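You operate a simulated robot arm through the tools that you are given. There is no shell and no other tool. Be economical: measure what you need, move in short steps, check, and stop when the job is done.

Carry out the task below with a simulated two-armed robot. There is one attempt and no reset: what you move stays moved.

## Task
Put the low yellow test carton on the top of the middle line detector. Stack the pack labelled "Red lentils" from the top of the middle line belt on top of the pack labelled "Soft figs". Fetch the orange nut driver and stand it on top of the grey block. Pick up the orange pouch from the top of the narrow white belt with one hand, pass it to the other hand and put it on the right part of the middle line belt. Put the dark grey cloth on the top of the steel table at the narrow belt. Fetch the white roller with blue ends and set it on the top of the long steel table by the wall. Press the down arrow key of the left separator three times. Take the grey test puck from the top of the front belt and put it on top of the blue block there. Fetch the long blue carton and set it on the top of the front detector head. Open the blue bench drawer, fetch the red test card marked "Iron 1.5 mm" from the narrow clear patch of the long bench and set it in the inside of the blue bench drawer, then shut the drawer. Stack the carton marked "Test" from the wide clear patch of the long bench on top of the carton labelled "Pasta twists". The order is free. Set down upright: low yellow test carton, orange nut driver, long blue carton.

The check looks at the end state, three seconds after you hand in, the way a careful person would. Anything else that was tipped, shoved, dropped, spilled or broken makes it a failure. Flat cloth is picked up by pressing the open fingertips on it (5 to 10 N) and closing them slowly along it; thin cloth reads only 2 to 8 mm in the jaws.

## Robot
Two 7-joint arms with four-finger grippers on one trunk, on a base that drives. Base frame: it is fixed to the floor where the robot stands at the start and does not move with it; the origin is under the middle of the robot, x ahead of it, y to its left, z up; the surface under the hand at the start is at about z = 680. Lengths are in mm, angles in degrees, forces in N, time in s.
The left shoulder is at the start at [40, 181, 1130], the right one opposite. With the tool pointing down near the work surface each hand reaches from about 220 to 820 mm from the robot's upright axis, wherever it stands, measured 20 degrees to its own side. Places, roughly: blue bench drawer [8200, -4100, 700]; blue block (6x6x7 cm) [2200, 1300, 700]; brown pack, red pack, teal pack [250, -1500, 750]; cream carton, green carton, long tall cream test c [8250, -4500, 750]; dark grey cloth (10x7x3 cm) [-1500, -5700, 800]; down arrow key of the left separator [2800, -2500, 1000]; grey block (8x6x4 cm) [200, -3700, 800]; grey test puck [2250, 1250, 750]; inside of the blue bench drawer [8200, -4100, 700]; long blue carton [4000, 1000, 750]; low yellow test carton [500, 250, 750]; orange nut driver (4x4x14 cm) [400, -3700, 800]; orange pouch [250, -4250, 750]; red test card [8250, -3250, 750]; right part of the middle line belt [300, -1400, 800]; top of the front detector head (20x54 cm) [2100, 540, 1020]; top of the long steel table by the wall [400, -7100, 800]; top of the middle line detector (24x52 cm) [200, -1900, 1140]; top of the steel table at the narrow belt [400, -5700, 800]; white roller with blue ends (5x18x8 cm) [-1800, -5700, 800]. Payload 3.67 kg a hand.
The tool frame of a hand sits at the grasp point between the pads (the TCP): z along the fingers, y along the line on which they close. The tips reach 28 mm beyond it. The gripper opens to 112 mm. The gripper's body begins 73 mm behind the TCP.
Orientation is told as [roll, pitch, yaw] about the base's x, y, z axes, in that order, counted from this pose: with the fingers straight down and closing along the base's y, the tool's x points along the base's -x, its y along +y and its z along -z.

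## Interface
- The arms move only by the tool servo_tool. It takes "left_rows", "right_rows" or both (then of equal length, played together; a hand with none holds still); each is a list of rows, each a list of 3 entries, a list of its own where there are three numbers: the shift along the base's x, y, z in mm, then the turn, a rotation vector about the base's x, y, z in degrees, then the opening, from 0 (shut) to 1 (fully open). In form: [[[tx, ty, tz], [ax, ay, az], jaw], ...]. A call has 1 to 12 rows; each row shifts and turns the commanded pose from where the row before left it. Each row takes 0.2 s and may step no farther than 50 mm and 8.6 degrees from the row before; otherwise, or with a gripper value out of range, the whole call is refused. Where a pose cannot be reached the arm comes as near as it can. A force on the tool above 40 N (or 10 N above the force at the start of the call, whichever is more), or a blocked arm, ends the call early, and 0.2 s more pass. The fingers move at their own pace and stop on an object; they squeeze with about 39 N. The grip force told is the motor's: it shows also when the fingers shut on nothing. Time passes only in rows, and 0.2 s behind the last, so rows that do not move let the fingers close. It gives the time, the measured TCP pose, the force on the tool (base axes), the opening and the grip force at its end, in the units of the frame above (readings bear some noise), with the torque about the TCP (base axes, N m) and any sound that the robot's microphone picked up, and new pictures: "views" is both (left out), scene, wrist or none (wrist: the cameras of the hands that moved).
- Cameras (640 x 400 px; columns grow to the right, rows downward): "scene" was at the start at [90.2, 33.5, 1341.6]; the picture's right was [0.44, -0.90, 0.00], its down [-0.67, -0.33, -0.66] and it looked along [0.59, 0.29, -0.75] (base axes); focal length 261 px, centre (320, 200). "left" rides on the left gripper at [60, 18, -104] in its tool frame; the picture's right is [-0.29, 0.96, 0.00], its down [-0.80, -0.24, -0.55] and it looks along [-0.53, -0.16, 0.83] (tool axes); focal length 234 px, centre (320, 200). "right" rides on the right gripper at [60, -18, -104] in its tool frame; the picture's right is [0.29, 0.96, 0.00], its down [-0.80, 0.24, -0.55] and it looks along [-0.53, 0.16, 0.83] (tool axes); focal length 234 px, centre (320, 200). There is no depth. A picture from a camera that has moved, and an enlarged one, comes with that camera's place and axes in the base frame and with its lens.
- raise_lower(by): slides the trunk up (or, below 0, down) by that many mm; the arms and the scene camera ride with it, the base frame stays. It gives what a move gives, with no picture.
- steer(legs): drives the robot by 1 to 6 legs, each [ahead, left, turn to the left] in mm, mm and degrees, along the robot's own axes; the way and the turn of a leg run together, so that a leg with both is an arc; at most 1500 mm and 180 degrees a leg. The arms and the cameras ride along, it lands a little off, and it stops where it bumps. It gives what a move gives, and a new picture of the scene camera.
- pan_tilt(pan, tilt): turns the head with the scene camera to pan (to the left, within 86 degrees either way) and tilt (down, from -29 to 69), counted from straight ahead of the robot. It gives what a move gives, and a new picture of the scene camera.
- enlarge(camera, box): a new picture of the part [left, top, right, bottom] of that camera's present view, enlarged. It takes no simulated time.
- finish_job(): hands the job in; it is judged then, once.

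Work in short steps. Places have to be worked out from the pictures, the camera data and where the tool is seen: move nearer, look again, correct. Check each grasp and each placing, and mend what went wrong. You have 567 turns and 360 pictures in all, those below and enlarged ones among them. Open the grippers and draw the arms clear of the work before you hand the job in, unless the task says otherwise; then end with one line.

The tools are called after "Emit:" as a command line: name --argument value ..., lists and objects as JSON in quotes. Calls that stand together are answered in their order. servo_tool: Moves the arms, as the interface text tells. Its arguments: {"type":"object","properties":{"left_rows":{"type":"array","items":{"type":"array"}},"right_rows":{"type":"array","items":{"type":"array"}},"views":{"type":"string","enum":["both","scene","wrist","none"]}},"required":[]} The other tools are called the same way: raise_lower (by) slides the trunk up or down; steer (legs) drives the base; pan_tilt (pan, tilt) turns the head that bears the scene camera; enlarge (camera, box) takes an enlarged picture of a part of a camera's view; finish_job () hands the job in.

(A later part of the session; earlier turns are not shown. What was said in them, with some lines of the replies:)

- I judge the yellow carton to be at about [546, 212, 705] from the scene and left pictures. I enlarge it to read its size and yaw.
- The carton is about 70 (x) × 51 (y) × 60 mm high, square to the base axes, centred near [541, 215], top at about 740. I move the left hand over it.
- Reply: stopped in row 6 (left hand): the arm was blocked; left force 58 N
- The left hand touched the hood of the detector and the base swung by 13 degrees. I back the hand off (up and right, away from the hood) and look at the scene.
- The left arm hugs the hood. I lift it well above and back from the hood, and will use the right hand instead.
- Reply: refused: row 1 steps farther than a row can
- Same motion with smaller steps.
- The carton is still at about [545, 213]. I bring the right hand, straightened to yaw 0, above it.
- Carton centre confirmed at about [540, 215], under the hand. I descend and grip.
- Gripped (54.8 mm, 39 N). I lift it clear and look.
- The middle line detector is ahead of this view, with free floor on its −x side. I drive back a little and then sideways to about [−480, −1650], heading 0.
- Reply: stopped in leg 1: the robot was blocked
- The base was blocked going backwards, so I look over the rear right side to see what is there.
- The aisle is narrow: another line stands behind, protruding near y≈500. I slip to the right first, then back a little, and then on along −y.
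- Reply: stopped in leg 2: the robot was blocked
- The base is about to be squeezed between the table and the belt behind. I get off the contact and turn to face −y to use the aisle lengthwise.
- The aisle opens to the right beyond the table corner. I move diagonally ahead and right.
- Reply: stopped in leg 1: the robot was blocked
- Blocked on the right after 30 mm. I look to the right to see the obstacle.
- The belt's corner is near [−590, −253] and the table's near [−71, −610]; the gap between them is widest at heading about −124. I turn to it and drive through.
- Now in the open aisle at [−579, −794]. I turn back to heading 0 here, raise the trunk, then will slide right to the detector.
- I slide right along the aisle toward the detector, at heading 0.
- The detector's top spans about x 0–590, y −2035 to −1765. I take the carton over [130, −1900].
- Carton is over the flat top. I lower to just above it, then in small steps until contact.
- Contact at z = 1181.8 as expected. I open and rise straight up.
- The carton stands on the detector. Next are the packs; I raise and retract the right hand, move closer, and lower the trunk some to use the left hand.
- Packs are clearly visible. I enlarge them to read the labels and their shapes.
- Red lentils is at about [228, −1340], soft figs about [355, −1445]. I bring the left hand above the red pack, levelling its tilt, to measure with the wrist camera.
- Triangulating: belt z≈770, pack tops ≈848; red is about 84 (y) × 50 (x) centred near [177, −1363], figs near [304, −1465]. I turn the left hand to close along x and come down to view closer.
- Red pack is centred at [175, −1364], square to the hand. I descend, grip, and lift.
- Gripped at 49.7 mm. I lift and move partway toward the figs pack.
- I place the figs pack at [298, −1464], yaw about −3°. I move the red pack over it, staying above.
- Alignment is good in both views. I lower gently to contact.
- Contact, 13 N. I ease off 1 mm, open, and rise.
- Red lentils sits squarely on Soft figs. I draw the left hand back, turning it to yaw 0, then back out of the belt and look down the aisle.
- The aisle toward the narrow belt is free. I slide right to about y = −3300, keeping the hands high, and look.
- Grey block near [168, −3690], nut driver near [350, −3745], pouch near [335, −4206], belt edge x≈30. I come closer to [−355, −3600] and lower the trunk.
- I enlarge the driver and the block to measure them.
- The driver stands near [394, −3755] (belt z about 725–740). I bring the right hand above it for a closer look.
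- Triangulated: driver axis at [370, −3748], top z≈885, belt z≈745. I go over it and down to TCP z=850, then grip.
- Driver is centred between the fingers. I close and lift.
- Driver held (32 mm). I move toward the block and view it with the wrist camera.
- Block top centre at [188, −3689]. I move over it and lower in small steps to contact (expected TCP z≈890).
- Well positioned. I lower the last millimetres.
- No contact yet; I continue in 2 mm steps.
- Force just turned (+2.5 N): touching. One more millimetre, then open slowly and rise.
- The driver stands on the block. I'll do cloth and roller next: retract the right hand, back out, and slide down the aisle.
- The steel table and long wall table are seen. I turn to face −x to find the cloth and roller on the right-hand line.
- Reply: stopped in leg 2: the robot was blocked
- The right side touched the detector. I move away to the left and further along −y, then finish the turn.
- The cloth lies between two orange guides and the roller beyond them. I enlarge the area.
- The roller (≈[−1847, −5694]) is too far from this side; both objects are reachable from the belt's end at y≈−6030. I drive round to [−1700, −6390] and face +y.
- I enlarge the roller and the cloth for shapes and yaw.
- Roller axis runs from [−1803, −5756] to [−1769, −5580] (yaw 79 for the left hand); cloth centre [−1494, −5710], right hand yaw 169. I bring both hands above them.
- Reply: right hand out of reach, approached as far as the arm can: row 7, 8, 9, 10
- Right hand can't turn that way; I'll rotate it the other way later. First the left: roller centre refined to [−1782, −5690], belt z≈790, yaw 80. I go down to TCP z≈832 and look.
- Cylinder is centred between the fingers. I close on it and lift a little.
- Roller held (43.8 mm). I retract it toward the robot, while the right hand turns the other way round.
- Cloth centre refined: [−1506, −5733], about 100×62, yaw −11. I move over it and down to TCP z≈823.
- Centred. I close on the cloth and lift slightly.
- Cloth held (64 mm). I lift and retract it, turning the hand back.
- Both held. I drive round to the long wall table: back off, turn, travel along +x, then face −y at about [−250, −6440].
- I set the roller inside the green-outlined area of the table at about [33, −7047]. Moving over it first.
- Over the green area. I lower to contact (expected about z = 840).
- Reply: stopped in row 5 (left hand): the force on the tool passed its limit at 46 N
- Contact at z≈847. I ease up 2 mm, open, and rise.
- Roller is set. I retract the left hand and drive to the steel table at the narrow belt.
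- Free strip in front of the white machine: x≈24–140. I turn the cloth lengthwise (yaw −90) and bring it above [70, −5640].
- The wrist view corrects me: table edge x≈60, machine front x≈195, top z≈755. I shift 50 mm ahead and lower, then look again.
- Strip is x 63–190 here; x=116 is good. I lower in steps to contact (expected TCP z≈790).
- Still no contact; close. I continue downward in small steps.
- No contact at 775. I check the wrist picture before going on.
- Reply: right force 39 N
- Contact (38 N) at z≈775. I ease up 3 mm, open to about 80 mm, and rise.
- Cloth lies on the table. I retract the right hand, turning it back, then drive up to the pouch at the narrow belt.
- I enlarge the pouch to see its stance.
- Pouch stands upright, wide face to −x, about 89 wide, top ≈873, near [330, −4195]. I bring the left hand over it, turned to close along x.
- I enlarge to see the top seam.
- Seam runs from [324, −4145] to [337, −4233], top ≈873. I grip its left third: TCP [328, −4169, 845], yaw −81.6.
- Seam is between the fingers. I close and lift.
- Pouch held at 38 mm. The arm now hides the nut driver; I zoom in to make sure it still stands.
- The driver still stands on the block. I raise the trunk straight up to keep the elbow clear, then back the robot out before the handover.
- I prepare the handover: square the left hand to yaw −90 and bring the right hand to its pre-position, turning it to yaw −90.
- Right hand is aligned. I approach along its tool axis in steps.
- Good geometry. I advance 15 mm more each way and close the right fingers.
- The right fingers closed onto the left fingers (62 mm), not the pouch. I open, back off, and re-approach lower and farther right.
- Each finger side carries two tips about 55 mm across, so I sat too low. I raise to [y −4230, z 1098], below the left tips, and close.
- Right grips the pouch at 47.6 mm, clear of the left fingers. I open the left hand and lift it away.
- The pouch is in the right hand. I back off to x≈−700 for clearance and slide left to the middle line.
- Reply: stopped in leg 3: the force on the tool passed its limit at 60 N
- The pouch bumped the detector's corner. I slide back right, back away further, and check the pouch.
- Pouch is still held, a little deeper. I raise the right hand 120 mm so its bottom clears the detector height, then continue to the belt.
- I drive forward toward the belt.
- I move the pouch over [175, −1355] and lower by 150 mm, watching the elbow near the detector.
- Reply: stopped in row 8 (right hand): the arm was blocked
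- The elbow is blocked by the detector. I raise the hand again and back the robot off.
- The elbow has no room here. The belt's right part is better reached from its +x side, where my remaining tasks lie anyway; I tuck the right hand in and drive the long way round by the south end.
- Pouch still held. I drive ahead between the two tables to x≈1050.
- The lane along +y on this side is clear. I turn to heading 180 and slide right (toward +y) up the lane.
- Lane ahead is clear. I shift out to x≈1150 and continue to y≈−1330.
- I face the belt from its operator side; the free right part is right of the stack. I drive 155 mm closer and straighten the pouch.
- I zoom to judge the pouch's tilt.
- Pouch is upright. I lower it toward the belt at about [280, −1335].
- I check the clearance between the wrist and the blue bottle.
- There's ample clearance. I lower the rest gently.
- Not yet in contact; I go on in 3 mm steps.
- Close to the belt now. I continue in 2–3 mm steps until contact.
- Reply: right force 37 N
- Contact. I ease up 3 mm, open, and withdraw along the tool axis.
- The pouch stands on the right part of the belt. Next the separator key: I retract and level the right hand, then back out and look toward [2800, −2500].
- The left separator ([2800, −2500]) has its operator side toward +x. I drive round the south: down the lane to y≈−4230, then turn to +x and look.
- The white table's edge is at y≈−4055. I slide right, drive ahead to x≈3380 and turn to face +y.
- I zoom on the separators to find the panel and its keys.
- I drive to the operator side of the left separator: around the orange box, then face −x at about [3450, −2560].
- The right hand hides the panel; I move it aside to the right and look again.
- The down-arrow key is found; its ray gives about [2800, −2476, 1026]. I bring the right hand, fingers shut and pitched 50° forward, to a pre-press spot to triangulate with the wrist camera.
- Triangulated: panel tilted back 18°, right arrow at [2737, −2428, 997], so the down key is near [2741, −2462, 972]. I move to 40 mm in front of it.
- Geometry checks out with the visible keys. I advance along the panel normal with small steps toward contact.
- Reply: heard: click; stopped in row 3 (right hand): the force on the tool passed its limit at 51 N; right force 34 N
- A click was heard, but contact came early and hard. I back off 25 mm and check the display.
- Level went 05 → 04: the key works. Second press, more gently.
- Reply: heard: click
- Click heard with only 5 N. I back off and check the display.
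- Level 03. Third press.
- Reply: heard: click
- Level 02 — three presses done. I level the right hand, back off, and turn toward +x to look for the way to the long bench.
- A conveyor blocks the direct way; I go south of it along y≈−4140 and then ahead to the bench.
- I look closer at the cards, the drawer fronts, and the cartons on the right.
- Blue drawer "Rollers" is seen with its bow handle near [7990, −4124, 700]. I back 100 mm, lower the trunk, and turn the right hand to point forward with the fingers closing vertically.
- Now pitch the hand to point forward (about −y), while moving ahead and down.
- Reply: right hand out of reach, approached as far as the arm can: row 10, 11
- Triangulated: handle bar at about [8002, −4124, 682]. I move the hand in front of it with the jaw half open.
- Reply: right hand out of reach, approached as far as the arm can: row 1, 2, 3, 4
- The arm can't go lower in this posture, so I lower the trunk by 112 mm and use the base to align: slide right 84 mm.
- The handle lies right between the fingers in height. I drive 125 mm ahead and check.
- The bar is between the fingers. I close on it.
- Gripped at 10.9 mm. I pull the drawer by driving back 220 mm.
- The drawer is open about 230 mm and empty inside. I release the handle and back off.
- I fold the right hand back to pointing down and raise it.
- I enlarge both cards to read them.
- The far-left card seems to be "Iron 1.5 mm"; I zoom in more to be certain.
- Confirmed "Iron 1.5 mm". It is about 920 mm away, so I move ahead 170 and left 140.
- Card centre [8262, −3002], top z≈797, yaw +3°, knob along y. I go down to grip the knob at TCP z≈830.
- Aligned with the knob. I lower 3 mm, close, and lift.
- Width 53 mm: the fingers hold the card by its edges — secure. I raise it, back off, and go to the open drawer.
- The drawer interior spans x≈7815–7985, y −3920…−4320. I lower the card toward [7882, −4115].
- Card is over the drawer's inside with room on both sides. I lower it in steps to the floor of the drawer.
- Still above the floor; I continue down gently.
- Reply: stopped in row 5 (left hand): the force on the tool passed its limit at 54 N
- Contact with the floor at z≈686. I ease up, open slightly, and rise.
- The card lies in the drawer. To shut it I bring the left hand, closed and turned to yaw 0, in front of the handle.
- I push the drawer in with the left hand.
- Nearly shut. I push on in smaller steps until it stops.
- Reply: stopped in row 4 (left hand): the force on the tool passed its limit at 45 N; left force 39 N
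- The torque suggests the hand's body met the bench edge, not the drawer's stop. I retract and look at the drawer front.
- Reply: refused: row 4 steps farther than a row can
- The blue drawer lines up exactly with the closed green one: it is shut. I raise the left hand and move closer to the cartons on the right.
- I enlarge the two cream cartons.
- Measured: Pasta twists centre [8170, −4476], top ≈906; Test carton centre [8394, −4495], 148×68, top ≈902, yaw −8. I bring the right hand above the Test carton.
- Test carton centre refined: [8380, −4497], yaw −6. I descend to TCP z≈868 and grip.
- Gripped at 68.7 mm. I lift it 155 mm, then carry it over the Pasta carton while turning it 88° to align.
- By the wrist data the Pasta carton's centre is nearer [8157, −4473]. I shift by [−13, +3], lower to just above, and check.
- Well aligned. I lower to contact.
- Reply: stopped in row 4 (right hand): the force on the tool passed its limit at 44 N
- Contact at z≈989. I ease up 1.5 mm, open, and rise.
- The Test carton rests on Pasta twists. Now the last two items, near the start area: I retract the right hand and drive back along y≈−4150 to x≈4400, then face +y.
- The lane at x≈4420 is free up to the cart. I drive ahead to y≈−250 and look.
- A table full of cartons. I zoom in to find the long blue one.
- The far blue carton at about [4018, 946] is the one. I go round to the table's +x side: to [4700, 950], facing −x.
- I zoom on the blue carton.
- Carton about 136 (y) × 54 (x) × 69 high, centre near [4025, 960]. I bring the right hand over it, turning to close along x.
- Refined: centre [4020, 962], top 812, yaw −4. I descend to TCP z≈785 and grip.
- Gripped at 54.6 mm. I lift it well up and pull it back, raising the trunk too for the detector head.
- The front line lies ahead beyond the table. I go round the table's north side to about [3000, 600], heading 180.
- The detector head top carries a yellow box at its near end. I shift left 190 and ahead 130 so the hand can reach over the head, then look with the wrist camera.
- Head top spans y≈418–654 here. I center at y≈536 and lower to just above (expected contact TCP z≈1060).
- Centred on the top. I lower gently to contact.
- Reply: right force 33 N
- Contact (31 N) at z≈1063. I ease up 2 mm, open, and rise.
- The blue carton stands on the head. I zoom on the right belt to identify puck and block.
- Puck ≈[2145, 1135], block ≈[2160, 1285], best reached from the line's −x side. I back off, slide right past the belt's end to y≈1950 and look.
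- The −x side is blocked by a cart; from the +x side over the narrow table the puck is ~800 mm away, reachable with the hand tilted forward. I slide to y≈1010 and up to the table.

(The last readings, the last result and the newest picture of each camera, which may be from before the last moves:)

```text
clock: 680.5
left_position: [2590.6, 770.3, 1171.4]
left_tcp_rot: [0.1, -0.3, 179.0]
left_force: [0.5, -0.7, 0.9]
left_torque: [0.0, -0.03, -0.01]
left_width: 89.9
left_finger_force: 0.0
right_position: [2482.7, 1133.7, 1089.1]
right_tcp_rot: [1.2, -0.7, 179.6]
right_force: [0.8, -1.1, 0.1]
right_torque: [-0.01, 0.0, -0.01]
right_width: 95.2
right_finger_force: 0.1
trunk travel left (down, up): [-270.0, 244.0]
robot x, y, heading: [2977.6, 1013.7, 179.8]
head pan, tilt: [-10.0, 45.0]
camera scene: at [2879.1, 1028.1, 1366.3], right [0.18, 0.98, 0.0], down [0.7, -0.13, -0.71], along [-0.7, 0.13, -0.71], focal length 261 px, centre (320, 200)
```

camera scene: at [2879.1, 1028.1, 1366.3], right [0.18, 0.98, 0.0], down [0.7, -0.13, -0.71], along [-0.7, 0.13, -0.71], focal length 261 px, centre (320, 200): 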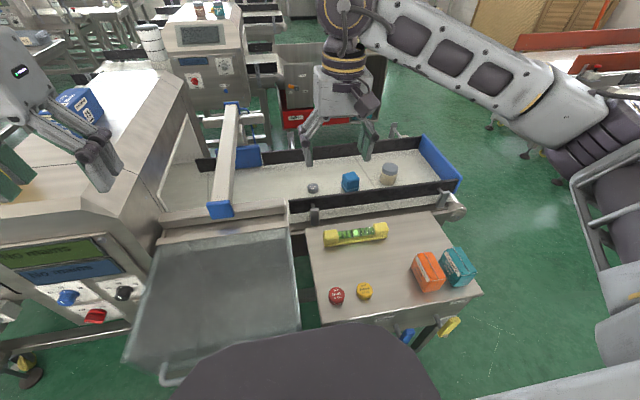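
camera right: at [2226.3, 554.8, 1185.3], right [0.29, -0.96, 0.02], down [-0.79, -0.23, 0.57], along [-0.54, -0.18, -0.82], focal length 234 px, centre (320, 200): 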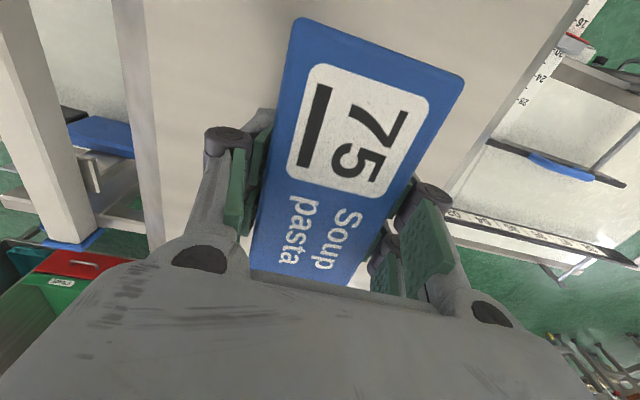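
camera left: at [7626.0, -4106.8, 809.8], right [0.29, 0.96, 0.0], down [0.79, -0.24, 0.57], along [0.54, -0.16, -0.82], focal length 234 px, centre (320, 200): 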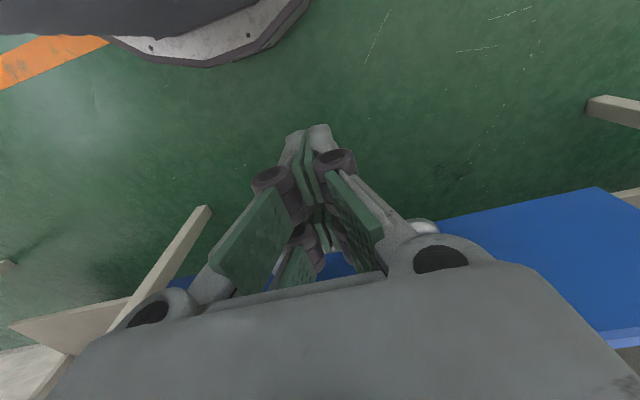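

I ease off the table by 15 mm, then bring the right hand, tilted 30° forward, above the puck to look.

Emit:
steer --legs '[[-15, 0, 0]]'

Emit:
servo_tool --right_rows '[[[-30, 0.5, -23], [0, 3.33, 0], 0.7], [[-30, 0.5, -23], [0, 3.33, 0], 0.7], [[-30, 0.5, -23], [0, 3.33, 0], 0.7], [[-30, 0.5, -23], [0, 3.33, 0], 0.7], [[-30, 0.5, -23], [0, 3.33, 0], 0.7], [[-30, 0.5, -23], [0, 3.33, 0], 0.7], [[-30, 0.5, -23], [0, 3.33, 0], 0.7], [[-30, 0.5, -23], [0, 3.33, 0], 0.7], [[-25, 0, -23], [0, 3.33, 0], 0.7], [[0, 0, 0], [0, 0, 0], 0.7]]' --views "both"

```text
clock: 681.2
left_position: [2601.6, 771.9, 1170.0]
left_tcp_rot: [0.0, -0.1, 179.0]
left_force: [-0.9, -1.5, 0.3]
left_torque: [0.02, -0.09, -0.03]
left_width: 89.6
left_finger_force: 0.0
right_position: [2495.0, 1132.2, 1087.2]
right_tcp_rot: [1.0, -0.4, 179.6]
right_force: [-1.1, 0.1, -0.9]
right_torque: [-0.02, -0.06, -0.03]
right_width: 95.1
right_finger_force: 0.2
trunk travel left (down, up): [-270.0, 244.0]
robot x, y, heading: [2996.2, 1013.7, 179.8]
head pan, tilt: [-10.0, 45.0]
camera scene: at [2890.8, 1028.2, 1366.0], right [0.18, 0.98, 0.0], down [0.7, -0.13, -0.71], along [-0.69, 0.13, -0.71], focal length 261 px, centre (320, 200)
```

scene: 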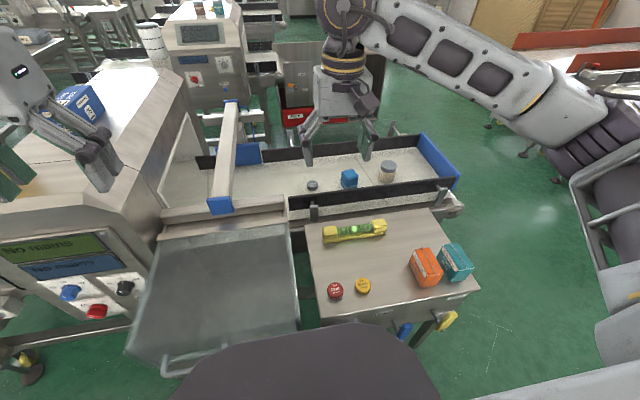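

```text
clock: 683.4
left_position: [2606.0, 771.1, 1173.4]
left_tcp_rot: [0.1, -0.3, 179.0]
left_force: [0.6, 0.2, 1.4]
left_torque: [0.0, -0.02, -0.01]
left_width: 89.4
left_finger_force: 0.1
right_position: [2231.8, 1138.9, 881.7]
right_tcp_rot: [1.5, -30.6, 179.5]
right_force: [-0.9, 0.6, -0.8]
right_torque: [-0.02, 0.01, 0.02]
right_width: 78.4
right_finger_force: 0.0
trunk travel left (down, up): [-270.0, 244.0]
robot x, y, heading: [2992.1, 1013.6, 179.8]
head pan, tilt: [-10.0, 45.0]
camera scene: at [2894.2, 1028.2, 1366.3], right [0.18, 0.98, 0.0], down [0.7, -0.13, -0.71], along [-0.7, 0.13, -0.71], focal length 261 px, centre (320, 200)
camera right: at [2336.3, 1157.1, 940.4], right [0.25, -0.96, -0.13], down [-0.4, -0.22, 0.89], along [-0.88, -0.17, -0.44], focal length 234 px, centre (320, 200)
```

scene: 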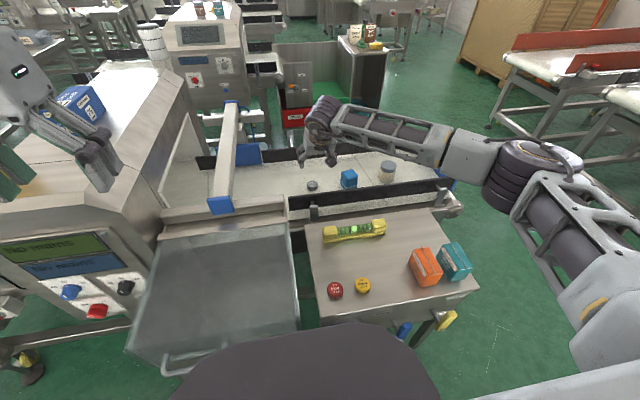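
right: 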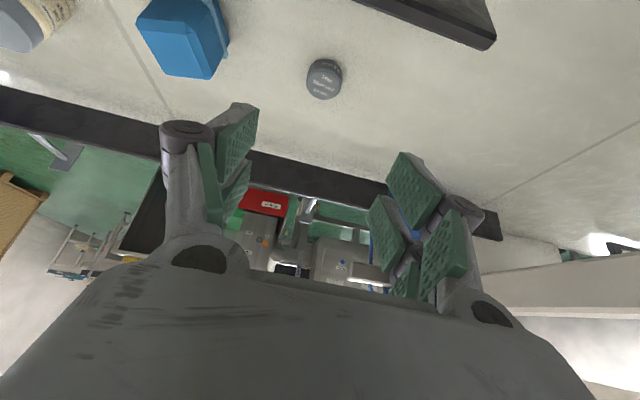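

Puck's top centre triangulates to [2157, 1138, 698] (belt ≈678). I reduce the tilt to 15° and move above it to test the reach.

Emit:
servo_tool --right_rows '[[[-26, 0, -27], [0, -5.2, 0], 0.7], [[-26, 0, -27], [0, -5.2, 0], 0.7], [[-26, 0, -27], [0, -5.2, 0], 0.7], [[0, 0, 0], [0, 0, 0], 0.7]]' --views "wrist"

```text
clock: 684.4
left_position: [2603.6, 775.7, 1172.8]
left_tcp_rot: [0.2, -0.1, 178.9]
left_force: [-0.1, 1.4, 1.0]
left_torque: [-0.1, -0.03, 0.0]
left_width: 89.7
left_finger_force: 0.0
right_position: [2168.7, 1139.5, 798.8]
right_tcp_rot: [1.6, -14.9, 179.6]
right_force: [-1.0, -0.5, -0.2]
right_torque: [0.06, 0.03, -0.04]
right_width: 78.5
right_finger_force: 0.0
right hand out of reach, approached as far as the arm can: row 3
trunk travel left (down, up): [-270.0, 244.0]
robot x, y, heading: [2992.6, 1015.3, 179.7]
head pan, tilt: [-10.0, 45.0]
camera right: at [2253.6, 1160.0, 883.2], right [0.28, -0.96, -0.05], down [-0.63, -0.22, 0.75], along [-0.73, -0.18, -0.67], focal length 234 px, centre (320, 200)
```

right: 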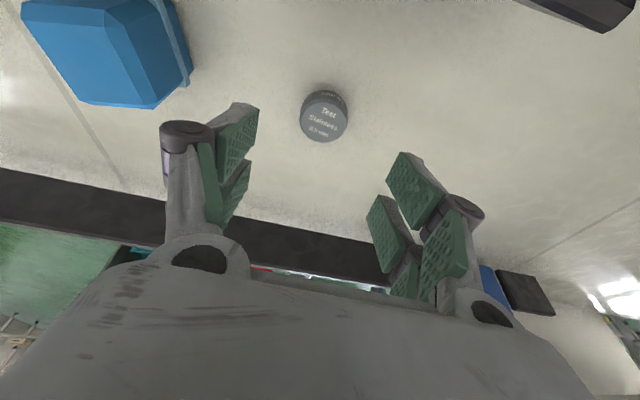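

Nearly at reach limit; I tilt to 22° and descend part-way, checking position.

Emit:
servo_tool --right_rows '[[[0, 0, -10], [0, 3.5, 0], 0.7], [[0, 0, -15], [0, 3.5, 0], 0.7], [[0, 0, -20], [0, 0, 0], 0.7], [[0, 0, 0], [0, 0, 0], 0.7]]' --views "wrist"

```text
clock: 685.4
left_position: [2604.4, 772.1, 1171.0]
left_tcp_rot: [0.1, -0.3, 179.0]
left_force: [-0.2, 0.7, 0.6]
left_torque: [-0.02, 0.01, 0.0]
left_width: 89.7
left_finger_force: 0.1
right_position: [2170.7, 1139.6, 756.6]
right_tcp_rot: [1.5, -21.9, 179.4]
right_force: [0.7, 0.4, -0.7]
right_torque: [-0.03, 0.0, -0.01]
right_width: 78.5
right_finger_force: 0.2
trunk travel left (down, up): [-270.0, 244.0]
robot x, y, heading: [2991.9, 1015.7, 179.6]
head pan, tilt: [-10.0, 45.0]
camera right: at [2264.2, 1160.1, 829.2], right [0.27, -0.96, -0.09], down [-0.53, -0.22, 0.82], along [-0.8, -0.17, -0.57], focal length 234 px, centre (320, 200)
```

right: 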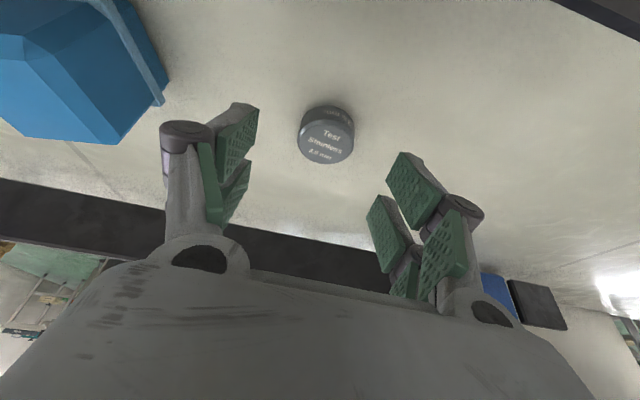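

No reach problem now. I go down to the puck.

Emit:
servo_tool --right_rows '[[[-9, -1, -15], [0, 0, 0], 0.7], [[-8, -1, -15], [0, 0, 0], 0.7], [[0, 0, -5], [0, 0, 0], 0.7], [[0, 0, 0], [0, 0, 0], 0.7]]' --views "wrist"

```text
clock: 686.4
left_position: [2604.8, 770.0, 1172.3]
left_tcp_rot: [0.1, -0.3, 179.0]
left_force: [-0.2, 0.1, 1.5]
left_torque: [0.0, -0.04, 0.02]
left_width: 89.6
left_finger_force: 0.0
right_position: [2163.9, 1139.3, 722.5]
right_tcp_rot: [1.3, -21.8, 179.5]
right_force: [0.2, -1.0, -0.5]
right_torque: [0.01, -0.01, -0.02]
right_width: 78.5
right_finger_force: 0.2
right hand out of reach, approached as far as the arm can: row 2
trunk travel left (down, up): [-270.0, 244.0]
robot x, y, heading: [2993.4, 1012.1, 179.5]
head pan, tilt: [-10.0, 45.0]
camera right: at [2258.5, 1158.9, 795.4], right [0.27, -0.96, -0.09], down [-0.53, -0.22, 0.82], along [-0.8, -0.17, -0.57], focal length 234 px, centre (320, 200)
```

right: 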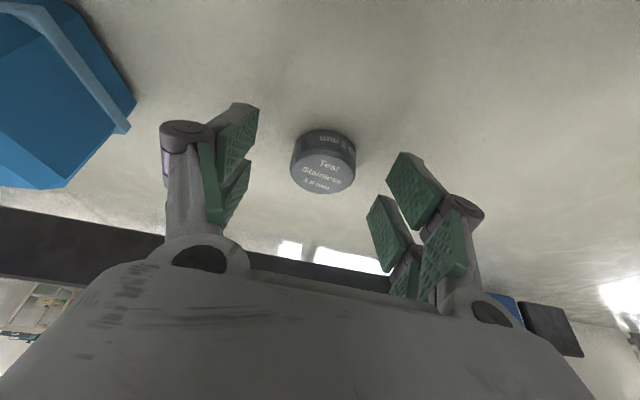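

I need ~8 mm more forward: tilt 5° more and move on.

Emit:
servo_tool --right_rows '[[[0, -1, 0], [0, 5, 0], 0.7], [[0, 0, 0], [0, 0, 0], 0.7]]' --views "none"

```text
clock: 687.0
left_position: [2605.0, 770.9, 1171.9]
left_tcp_rot: [0.0, -0.3, 179.1]
left_force: [0.2, -0.3, -0.3]
left_torque: [-0.03, 0.0, 0.03]
left_width: 89.3
left_finger_force: 0.1
right_position: [2152.4, 1136.8, 719.0]
right_tcp_rot: [1.5, -26.8, 179.5]
right_force: [-0.1, 0.0, 0.1]
right_torque: [-0.01, -0.01, 0.03]
right_width: 78.4
right_finger_force: 0.0
right hand out of reach, approached as far as the arm can: row 1
trunk travel left (down, up): [-270.0, 244.0]
robot x, y, heading: [2991.4, 1014.7, 179.5]
head pan, tilt: [-10.0, 45.0]
```

Positioned: TCP [2152, 1137, 719]. I lower 2 mm and close on the puck.

Emit:
servo_tool --right_rows '[[[0, 1, -2], [0, 0, 0], 0.5], [[0, 0, 0], [0, 0, 0], 0.3], [[0, 0, 0], [0, 0, 0], 0.1], [[0, 0, 0], [0, 0, 0], 0.1], [[0, 0, 0], [0, 0, 0], 0.1]]' --views "wrist"

```text
clock: 688.2
left_position: [2606.2, 770.6, 1172.4]
left_tcp_rot: [0.2, -0.3, 179.0]
left_force: [0.4, 0.0, 0.5]
left_torque: [-0.03, 0.03, 0.0]
left_width: 89.9
left_finger_force: 0.1
right_position: [2152.9, 1137.4, 717.1]
right_tcp_rot: [1.5, -26.9, 179.5]
right_force: [0.5, -0.3, -0.2]
right_torque: [0.01, 0.0, -0.02]
right_width: 40.1
right_finger_force: 38.9
trunk travel left (down, up): [-270.0, 244.0]
robot x, y, heading: [2993.7, 1014.2, 179.7]
head pan, tilt: [-10.0, 45.0]
camera right: at [2253.1, 1156.7, 781.8], right [0.26, -0.96, -0.11], down [-0.46, -0.22, 0.86], along [-0.85, -0.17, -0.5], focal length 234 px, centre (320, 200)
```

right: 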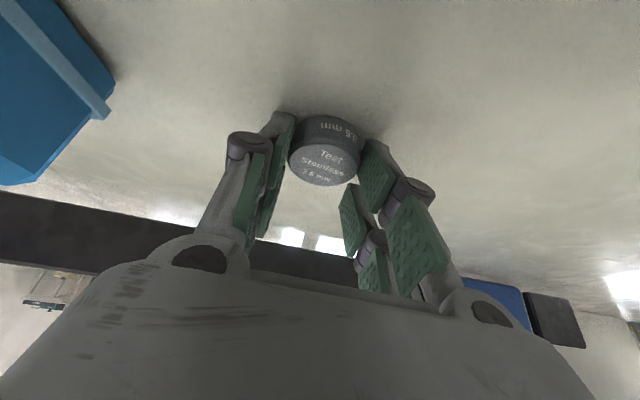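

Puck held (40 mm). I lift it 100 mm and zoom the scene on the block.

Emit:
servo_tool --right_rows '[[[0, 0, 20], [0, 0, 0], 0.1], [[0, 0, 40], [0, 0, 0], 0.1], [[5, 0, 40], [0, 0, 0], 0.1], [[5, 0, 10], [0, 0, 0], 0.1], [[0, 0, 0], [0, 0, 0], 0.1]]' --views "wrist"

Emit:
enlarge --camera "scene" --box '[290, 120, 410, 200]'

```text
clock: 689.4
left_position: [2605.4, 765.9, 1171.3]
left_tcp_rot: [-0.2, -0.3, 179.1]
left_force: [0.4, -0.8, 1.1]
left_torque: [0.1, 0.04, -0.02]
left_width: 89.6
left_finger_force: 0.1
right_position: [2149.1, 1130.9, 824.6]
right_tcp_rot: [1.0, -27.0, 179.5]
right_force: [0.5, -1.7, 0.6]
right_torque: [0.02, 0.02, -0.04]
right_width: 39.9
right_finger_force: 38.8
right hand out of reach, approached as far as the arm can: row 1, 2, 3
trunk travel left (down, up): [-270.0, 244.0]
robot x, y, heading: [2993.3, 1016.8, 179.6]
head pan, tilt: [-10.0, 45.0]
camera right: at [2248.2, 1151.4, 889.0], right [0.26, -0.96, -0.12], down [-0.46, -0.23, 0.86], along [-0.85, -0.17, -0.5], focal length 234 px, centre (320, 200)
```

right: 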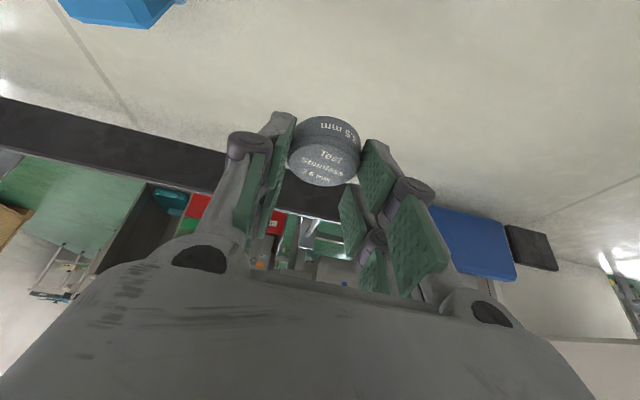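

```text
5.00 times, centred on (350, 160) of scene
camera zoom: at [2894.7, 1022.5, 1366.3], right [0.18, 0.98, 0.0], down [0.7, -0.12, -0.71], along [-0.7, 0.13, -0.71], focal length 1306 px, centre (170, 400)
```

zoom: 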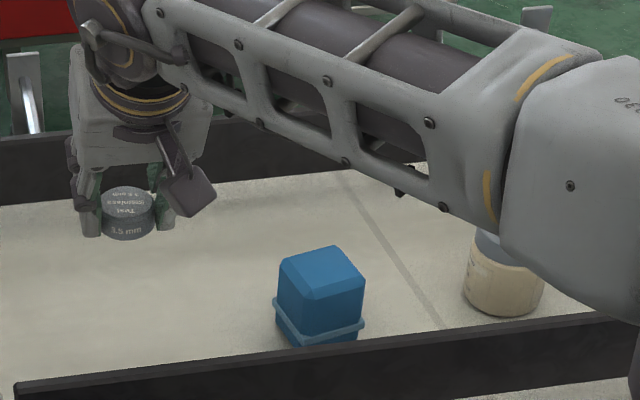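

Block top centre is at [2173, 1270], z≈748, about 47 mm square. I slide the robot 137 mm to the right to bring the puck over it.

Emit:
steer --legs '[[0, -137, 0]]'

Emit:
servo_tool --right_rows '[[[10, 0, 0], [0, 0, 0], 0.1], [[8, 0, 0], [0, 0, 0], 0.1], [[0, 0, 0], [0, 0, 0], 0.1]]' --views "wrist"

Emit:
enlarge --camera "scene" --box '[250, 120, 370, 200]'

```text
clock: 690.8
left_position: [2604.5, 909.0, 1172.4]
left_tcp_rot: [0.1, -0.3, 179.0]
left_force: [-0.3, 0.2, 0.5]
left_torque: [0.0, -0.01, 0.04]
left_width: 89.6
left_finger_force: 0.0
right_position: [2147.7, 1272.3, 822.3]
right_tcp_rot: [1.5, -26.9, 179.5]
right_force: [-0.8, -0.2, 0.1]
right_torque: [-0.01, -0.01, 0.02]
right_width: 39.9
right_finger_force: 38.8
trunk travel left (down, up): [-270.0, 244.0]
robot x, y, heading: [2996.0, 1152.5, 179.4]
head pan, tilt: [-10.0, 45.0]
camera scene: at [2894.5, 1165.7, 1366.2], right [0.18, 0.98, 0.0], down [0.7, -0.13, -0.71], along [-0.7, 0.13, -0.71], focal length 261 px, centre (320, 200)
```

scene: 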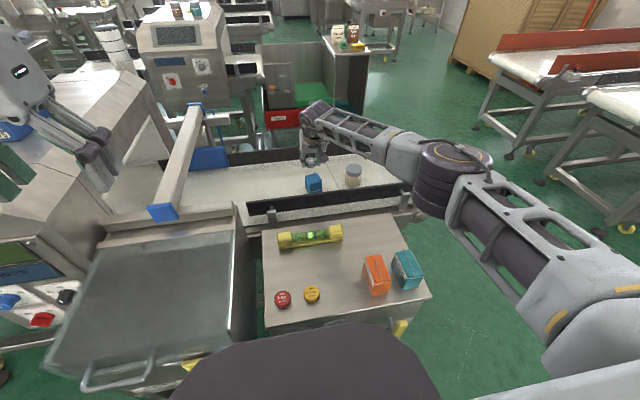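

```text
clock: 691.6
left_position: [2604.8, 907.7, 1171.9]
left_tcp_rot: [0.0, -0.3, 179.0]
left_force: [-0.4, -0.5, -0.3]
left_torque: [0.03, 0.03, -0.04]
left_width: 89.7
left_finger_force: 0.1
right_position: [2166.3, 1271.2, 822.6]
right_tcp_rot: [1.4, -26.9, 179.6]
right_force: [0.8, -1.0, -0.7]
right_torque: [-0.01, 0.04, 0.04]
right_width: 40.0
right_finger_force: 38.7
trunk travel left (down, up): [-270.0, 244.0]
robot x, y, heading: [2992.9, 1149.7, 179.6]
head pan, tilt: [-10.0, 45.0]
camera right: at [2266.6, 1290.6, 887.6], right [0.26, -0.96, -0.11], down [-0.46, -0.22, 0.86], along [-0.85, -0.17, -0.5], focal length 234 px, centre (320, 200)
```

right: 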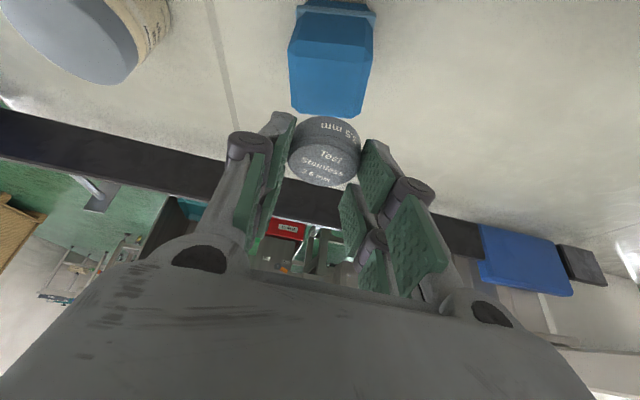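

```text
5.00 times, centred on (310, 160) of scene
camera zoom: at [2894.4, 1164.9, 1366.2], right [0.18, 0.98, 0.0], down [0.7, -0.13, -0.71], along [-0.7, 0.13, -0.71], focal length 1306 px, centre (370, 400)
```

zoom: 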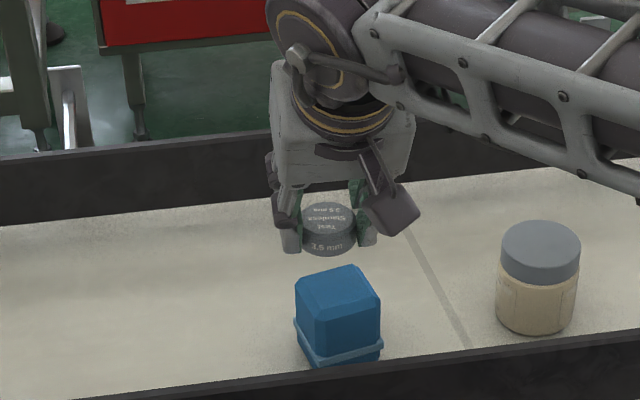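

Relative to the block the puck should go ~6 mm nearer me and 2 mm right. I adjust, lower to just above, and check again.

Emit:
servo_tool --right_rows '[[[6, 2, -14], [0, 0, 0], 0.1], [[0, 0, -12], [0, 0, 0], 0.1], [[0, 0, 0], [0, 0, 0], 0.1]]' --views "wrist"

Emit:
enlarge --camera "scene" --box '[270, 130, 360, 200]'

```text
clock: 692.4
left_position: [2605.1, 909.0, 1172.0]
left_tcp_rot: [0.1, -0.3, 179.0]
left_force: [0.0, 0.3, -0.1]
left_torque: [0.03, 0.0, 0.03]
left_width: 89.5
left_finger_force: 0.1
right_position: [2171.7, 1272.9, 797.5]
right_tcp_rot: [1.4, -26.9, 179.5]
right_force: [0.2, -0.4, 0.1]
right_torque: [0.01, 0.0, 0.01]
right_width: 40.0
right_finger_force: 39.3
trunk travel left (down, up): [-270.0, 244.0]
robot x, y, heading: [2996.3, 1150.7, 179.5]
head pan, tilt: [-10.0, 45.0]
camera right: at [2272.8, 1292.9, 861.3], right [0.26, -0.96, -0.11], down [-0.46, -0.22, 0.86], along [-0.85, -0.17, -0.5], focal length 234 px, centre (320, 200)
```

right: 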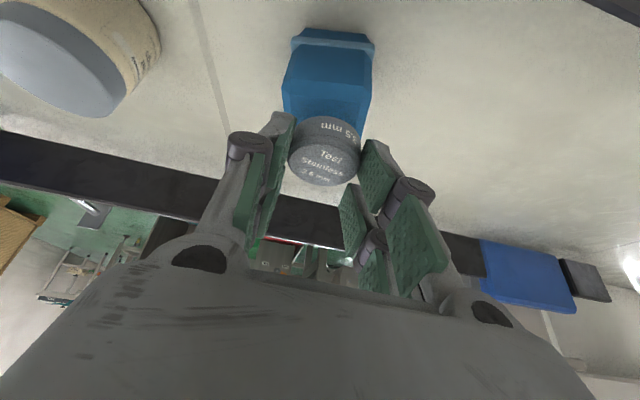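

```text
5.71 times, centred on (315, 165) of scene
camera zoom: at [2894.7, 1165.6, 1366.2], right [0.18, 0.98, 0.0], down [0.7, -0.13, -0.71], along [-0.7, 0.13, -0.71], focal length 1492 px, centre (349, 400)
```

zoom: 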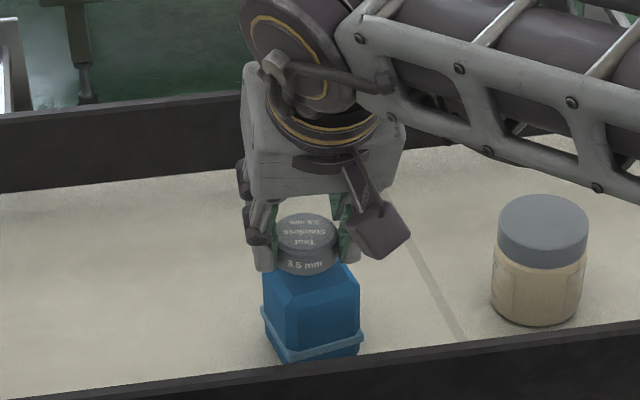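

Puck and block are aligned in both views. I lower in small steps to contact.

Emit:
servo_tool --right_rows '[[[0, 0, -4], [0, 0, 0], 0.1], [[0, 0, -2], [0, 0, 0], 0.1], [[0, 0, -2], [0, 0, 0], 0.1], [[0, 0, 0], [0, 0, 0], 0.1]]' --views "none"

```text
clock: 693.4
left_position: [2605.1, 908.5, 1173.1]
left_tcp_rot: [0.1, -0.3, 179.0]
left_force: [0.2, 0.6, -0.2]
left_torque: [0.03, -0.01, 0.0]
left_width: 89.6
left_finger_force: 0.0
right_position: [2172.6, 1273.7, 789.8]
right_tcp_rot: [1.4, -26.8, 179.4]
right_force: [-1.0, 0.3, 0.1]
right_torque: [-0.02, 0.0, -0.01]
right_width: 40.0
right_finger_force: 39.0
trunk travel left (down, up): [-270.0, 244.0]
robot x, y, heading: [2995.1, 1153.1, 179.4]
head pan, tilt: [-10.0, 45.0]
```

Emit:
servo_tool --right_rows '[[[0, 0, -2], [0, 0, 0], 0.1], [[0, 0, -1.5], [0, 0, 0], 0.1], [[0, 0, -1.5], [0, 0, 0], 0.1], [[0, 0, 0], [0, 0, 0], 0.1]]' --views "wrist"

Emit:
enlarge --camera "scene" --box '[285, 145, 345, 195]'

```text
clock: 694.4
left_position: [2605.5, 909.2, 1172.1]
left_tcp_rot: [0.1, -0.4, 179.0]
left_force: [-0.1, -0.2, 0.1]
left_torque: [-0.03, -0.03, 0.02]
left_width: 89.4
left_finger_force: 0.1
right_position: [2173.1, 1274.0, 785.5]
right_tcp_rot: [1.3, -27.1, 179.5]
right_force: [-1.0, -0.2, 6.7]
right_torque: [0.08, -0.02, 0.04]
right_width: 40.2
right_finger_force: 39.2
trunk travel left (down, up): [-270.0, 244.0]
robot x, y, heading: [2992.4, 1155.4, 179.8]
head pan, tilt: [-10.0, 45.0]
camera right: at [2272.9, 1292.9, 849.7], right [0.26, -0.96, -0.11], down [-0.46, -0.22, 0.86], along [-0.85, -0.17, -0.5], focal length 234 px, centre (320, 200)
```

right: 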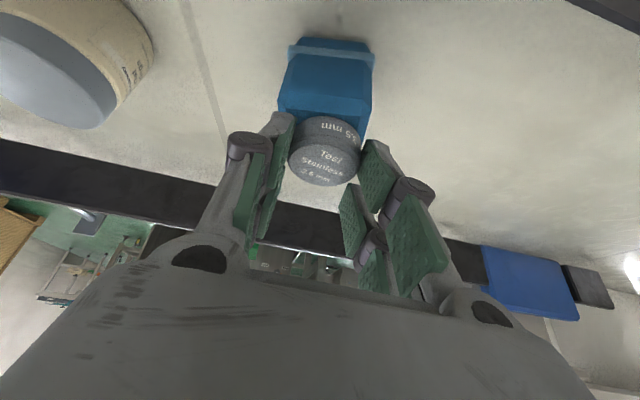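

```text
8.00 times, centred on (315, 170) of scene
camera zoom: at [2895.4, 1165.2, 1366.3], right [0.18, 0.98, 0.0], down [0.7, -0.13, -0.71], along [-0.7, 0.13, -0.71], focal length 2089 px, centre (360, 440)
```

zoom: 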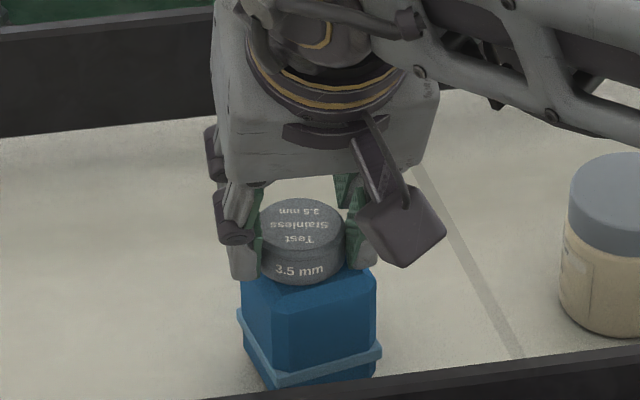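

Contact with 7 N; the puck sits near the block's centre. I open and rise straight up.

Emit:
servo_tool --right_rows '[[[0, 0, 0], [0, 0, 0], 0.45], [[0, 0, 0], [0, 0, 0], 0.6], [[0, 0, 0], [0, 0, 0], 0.65], [[0, 0, 0], [0, 0, 0], 0.65], [[2, 0, 30], [0, 0, 0], 0.65], [[3, 0, 40], [0, 0, 0], 0.65], [[5, 0, 40], [0, 0, 0], 0.65], [[0, 0, 0], [0, 0, 0], 0.65]]' --views "none"

Emit:
enlarge --camera "scene" --box '[270, 130, 360, 200]'

```text
clock: 696.2
left_position: [2605.2, 908.6, 1172.5]
left_tcp_rot: [0.1, -0.3, 179.1]
left_force: [1.0, 0.0, -0.8]
left_torque: [-0.01, -0.01, 0.0]
left_width: 89.3
left_finger_force: 0.1
right_position: [2182.2, 1273.3, 893.6]
right_tcp_rot: [1.3, -26.8, 179.5]
right_force: [0.3, 0.0, 0.4]
right_torque: [-0.01, 0.03, -0.02]
right_width: 72.8
right_finger_force: 0.1
trunk travel left (down, up): [-270.0, 244.0]
robot x, y, heading: [2996.9, 1150.7, 179.6]
head pan, tilt: [-10.0, 45.0]
```

```text
5.71 times, centred on (315, 165) of scene
camera zoom: at [2894.0, 1165.3, 1366.1], right [0.18, 0.98, 0.0], down [0.7, -0.13, -0.71], along [-0.69, 0.13, -0.71], focal length 1492 px, centre (349, 400)
```

zoom: 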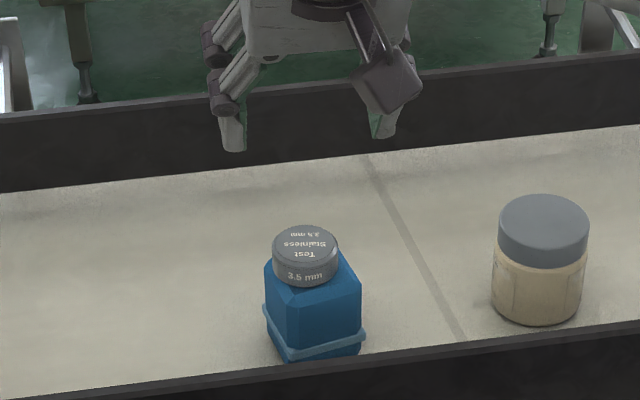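

The puck rests on the blue block. I draw the right arm clear, back the robot off, and take a last look.

Emit:
servo_tool --right_rows '[[[20, 0, 40], [0, -5, 0], 0.9], [[30, 0, 35], [0, -5, 0], 0.9], [[40, 0, 20], [0, -5, 0], 0.9], [[45, 0, 10], [0, -5, 0], 0.9], [[45, 0, 10], [0, -5, 0], 0.9], [[45, 0, 0], [0, -2, 0], 0.9], [[45, 0, 0], [0, 0, 0], 0.9]]' --views "none"

Emit:
steer --legs '[[-250, 0, 0]]'

Emit:
pan_tilt --pan 20 --tilt 30

```text
clock: 697.8
left_position: [2607.2, 908.2, 1173.8]
left_tcp_rot: [0.1, -0.3, 178.9]
left_force: [0.1, 0.3, -1.1]
left_torque: [0.0, 0.01, -0.02]
left_width: 89.8
left_finger_force: 0.0
right_position: [2453.7, 1274.8, 1009.5]
right_tcp_rot: [1.1, 0.1, 179.5]
right_force: [0.7, 0.2, -0.7]
right_torque: [0.0, 0.0, 0.0]
right_width: 100.7
right_finger_force: 0.1
trunk travel left (down, up): [-270.0, 244.0]
robot x, y, heading: [2991.3, 1148.7, 179.7]
head pan, tilt: [-10.0, 45.0]
```

```text
clock: 699.6
left_position: [2854.0, 906.5, 1172.4]
left_tcp_rot: [0.2, -0.3, 179.1]
left_force: [0.0, 0.7, 0.6]
left_torque: [-0.01, -0.01, -0.03]
left_width: 89.5
left_finger_force: 0.0
right_position: [2701.3, 1272.1, 1009.3]
right_tcp_rot: [1.1, 0.2, 179.5]
right_force: [-0.5, 1.0, 0.7]
right_torque: [-0.01, 0.03, -0.02]
right_width: 100.6
right_finger_force: 0.1
trunk travel left (down, up): [-270.0, 244.0]
robot x, y, heading: [3245.2, 1149.4, 179.4]
head pan, tilt: [-10.0, 45.0]
camera scene: at [3143.9, 1163.4, 1366.2], right [0.18, 0.98, 0.0], down [0.7, -0.13, -0.71], along [-0.7, 0.13, -0.71], focal length 261 px, centre (320, 200)
```

scene: 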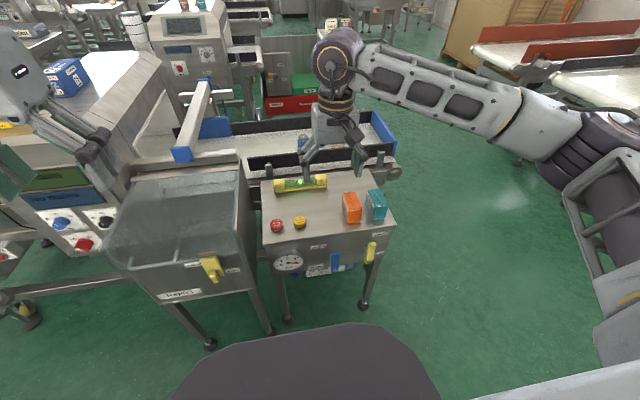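

```text
clock: 700.6
left_position: [2853.7, 907.4, 1172.1]
left_tcp_rot: [0.1, -0.1, 179.1]
left_force: [0.9, 0.0, -0.8]
left_torque: [0.02, 0.03, 0.0]
left_width: 89.6
left_finger_force: 0.2
right_position: [2700.8, 1272.3, 1008.8]
right_tcp_rot: [1.1, 0.1, 179.5]
right_force: [0.4, 0.3, 0.1]
right_torque: [-0.02, 0.0, 0.02]
right_width: 100.8
right_finger_force: 0.1
trunk travel left (down, up): [-270.0, 244.0]
robot x, y, heading: [3242.5, 1149.4, 179.7]
head pan, tilt: [20.0, 30.0]
camera scene: at [3137.9, 1118.5, 1388.8], right [-0.33, 0.94, 0.0], down [0.47, 0.17, -0.87], along [-0.82, -0.29, -0.5], focal length 261 px, centre (320, 200)
```

scene: 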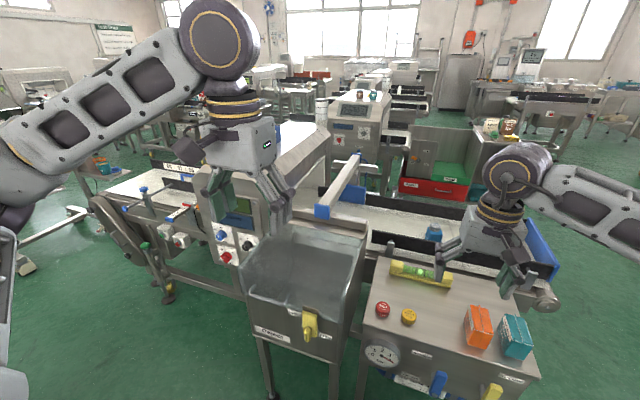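

I confirm the puck is still on the block.

Emit:
enlarge --camera "scene" --box '[390, 200, 480, 260]'

```text
6.67 times, centred on (435, 230) of scene
camera zoom: at [3137.9, 1118.5, 1388.8], right [-0.33, 0.94, 0.0], down [0.47, 0.17, -0.87], along [-0.82, -0.29, -0.5], focal length 1741 px, centre (-447, 0)
```

zoom: 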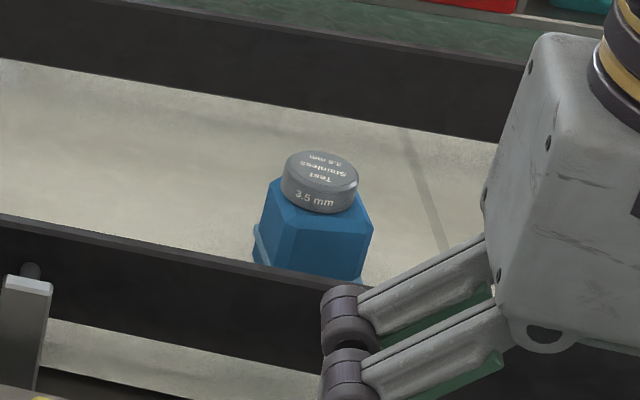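

The puck is stable on the block, the grippers are open, and the arms are clear of the work. I hand the job in.

Emit:
finish_job

```text
The job is handed in.
```

All eleven tasks are done and handed in, each checked by camera as I placed it. There were a few contacts along the way: the left arm bumped the start-line hood, the right arm and the pouch bumped the middle line detector, and the base lightly touched the table beside the front belt. I saw nothing knocked over or moved.
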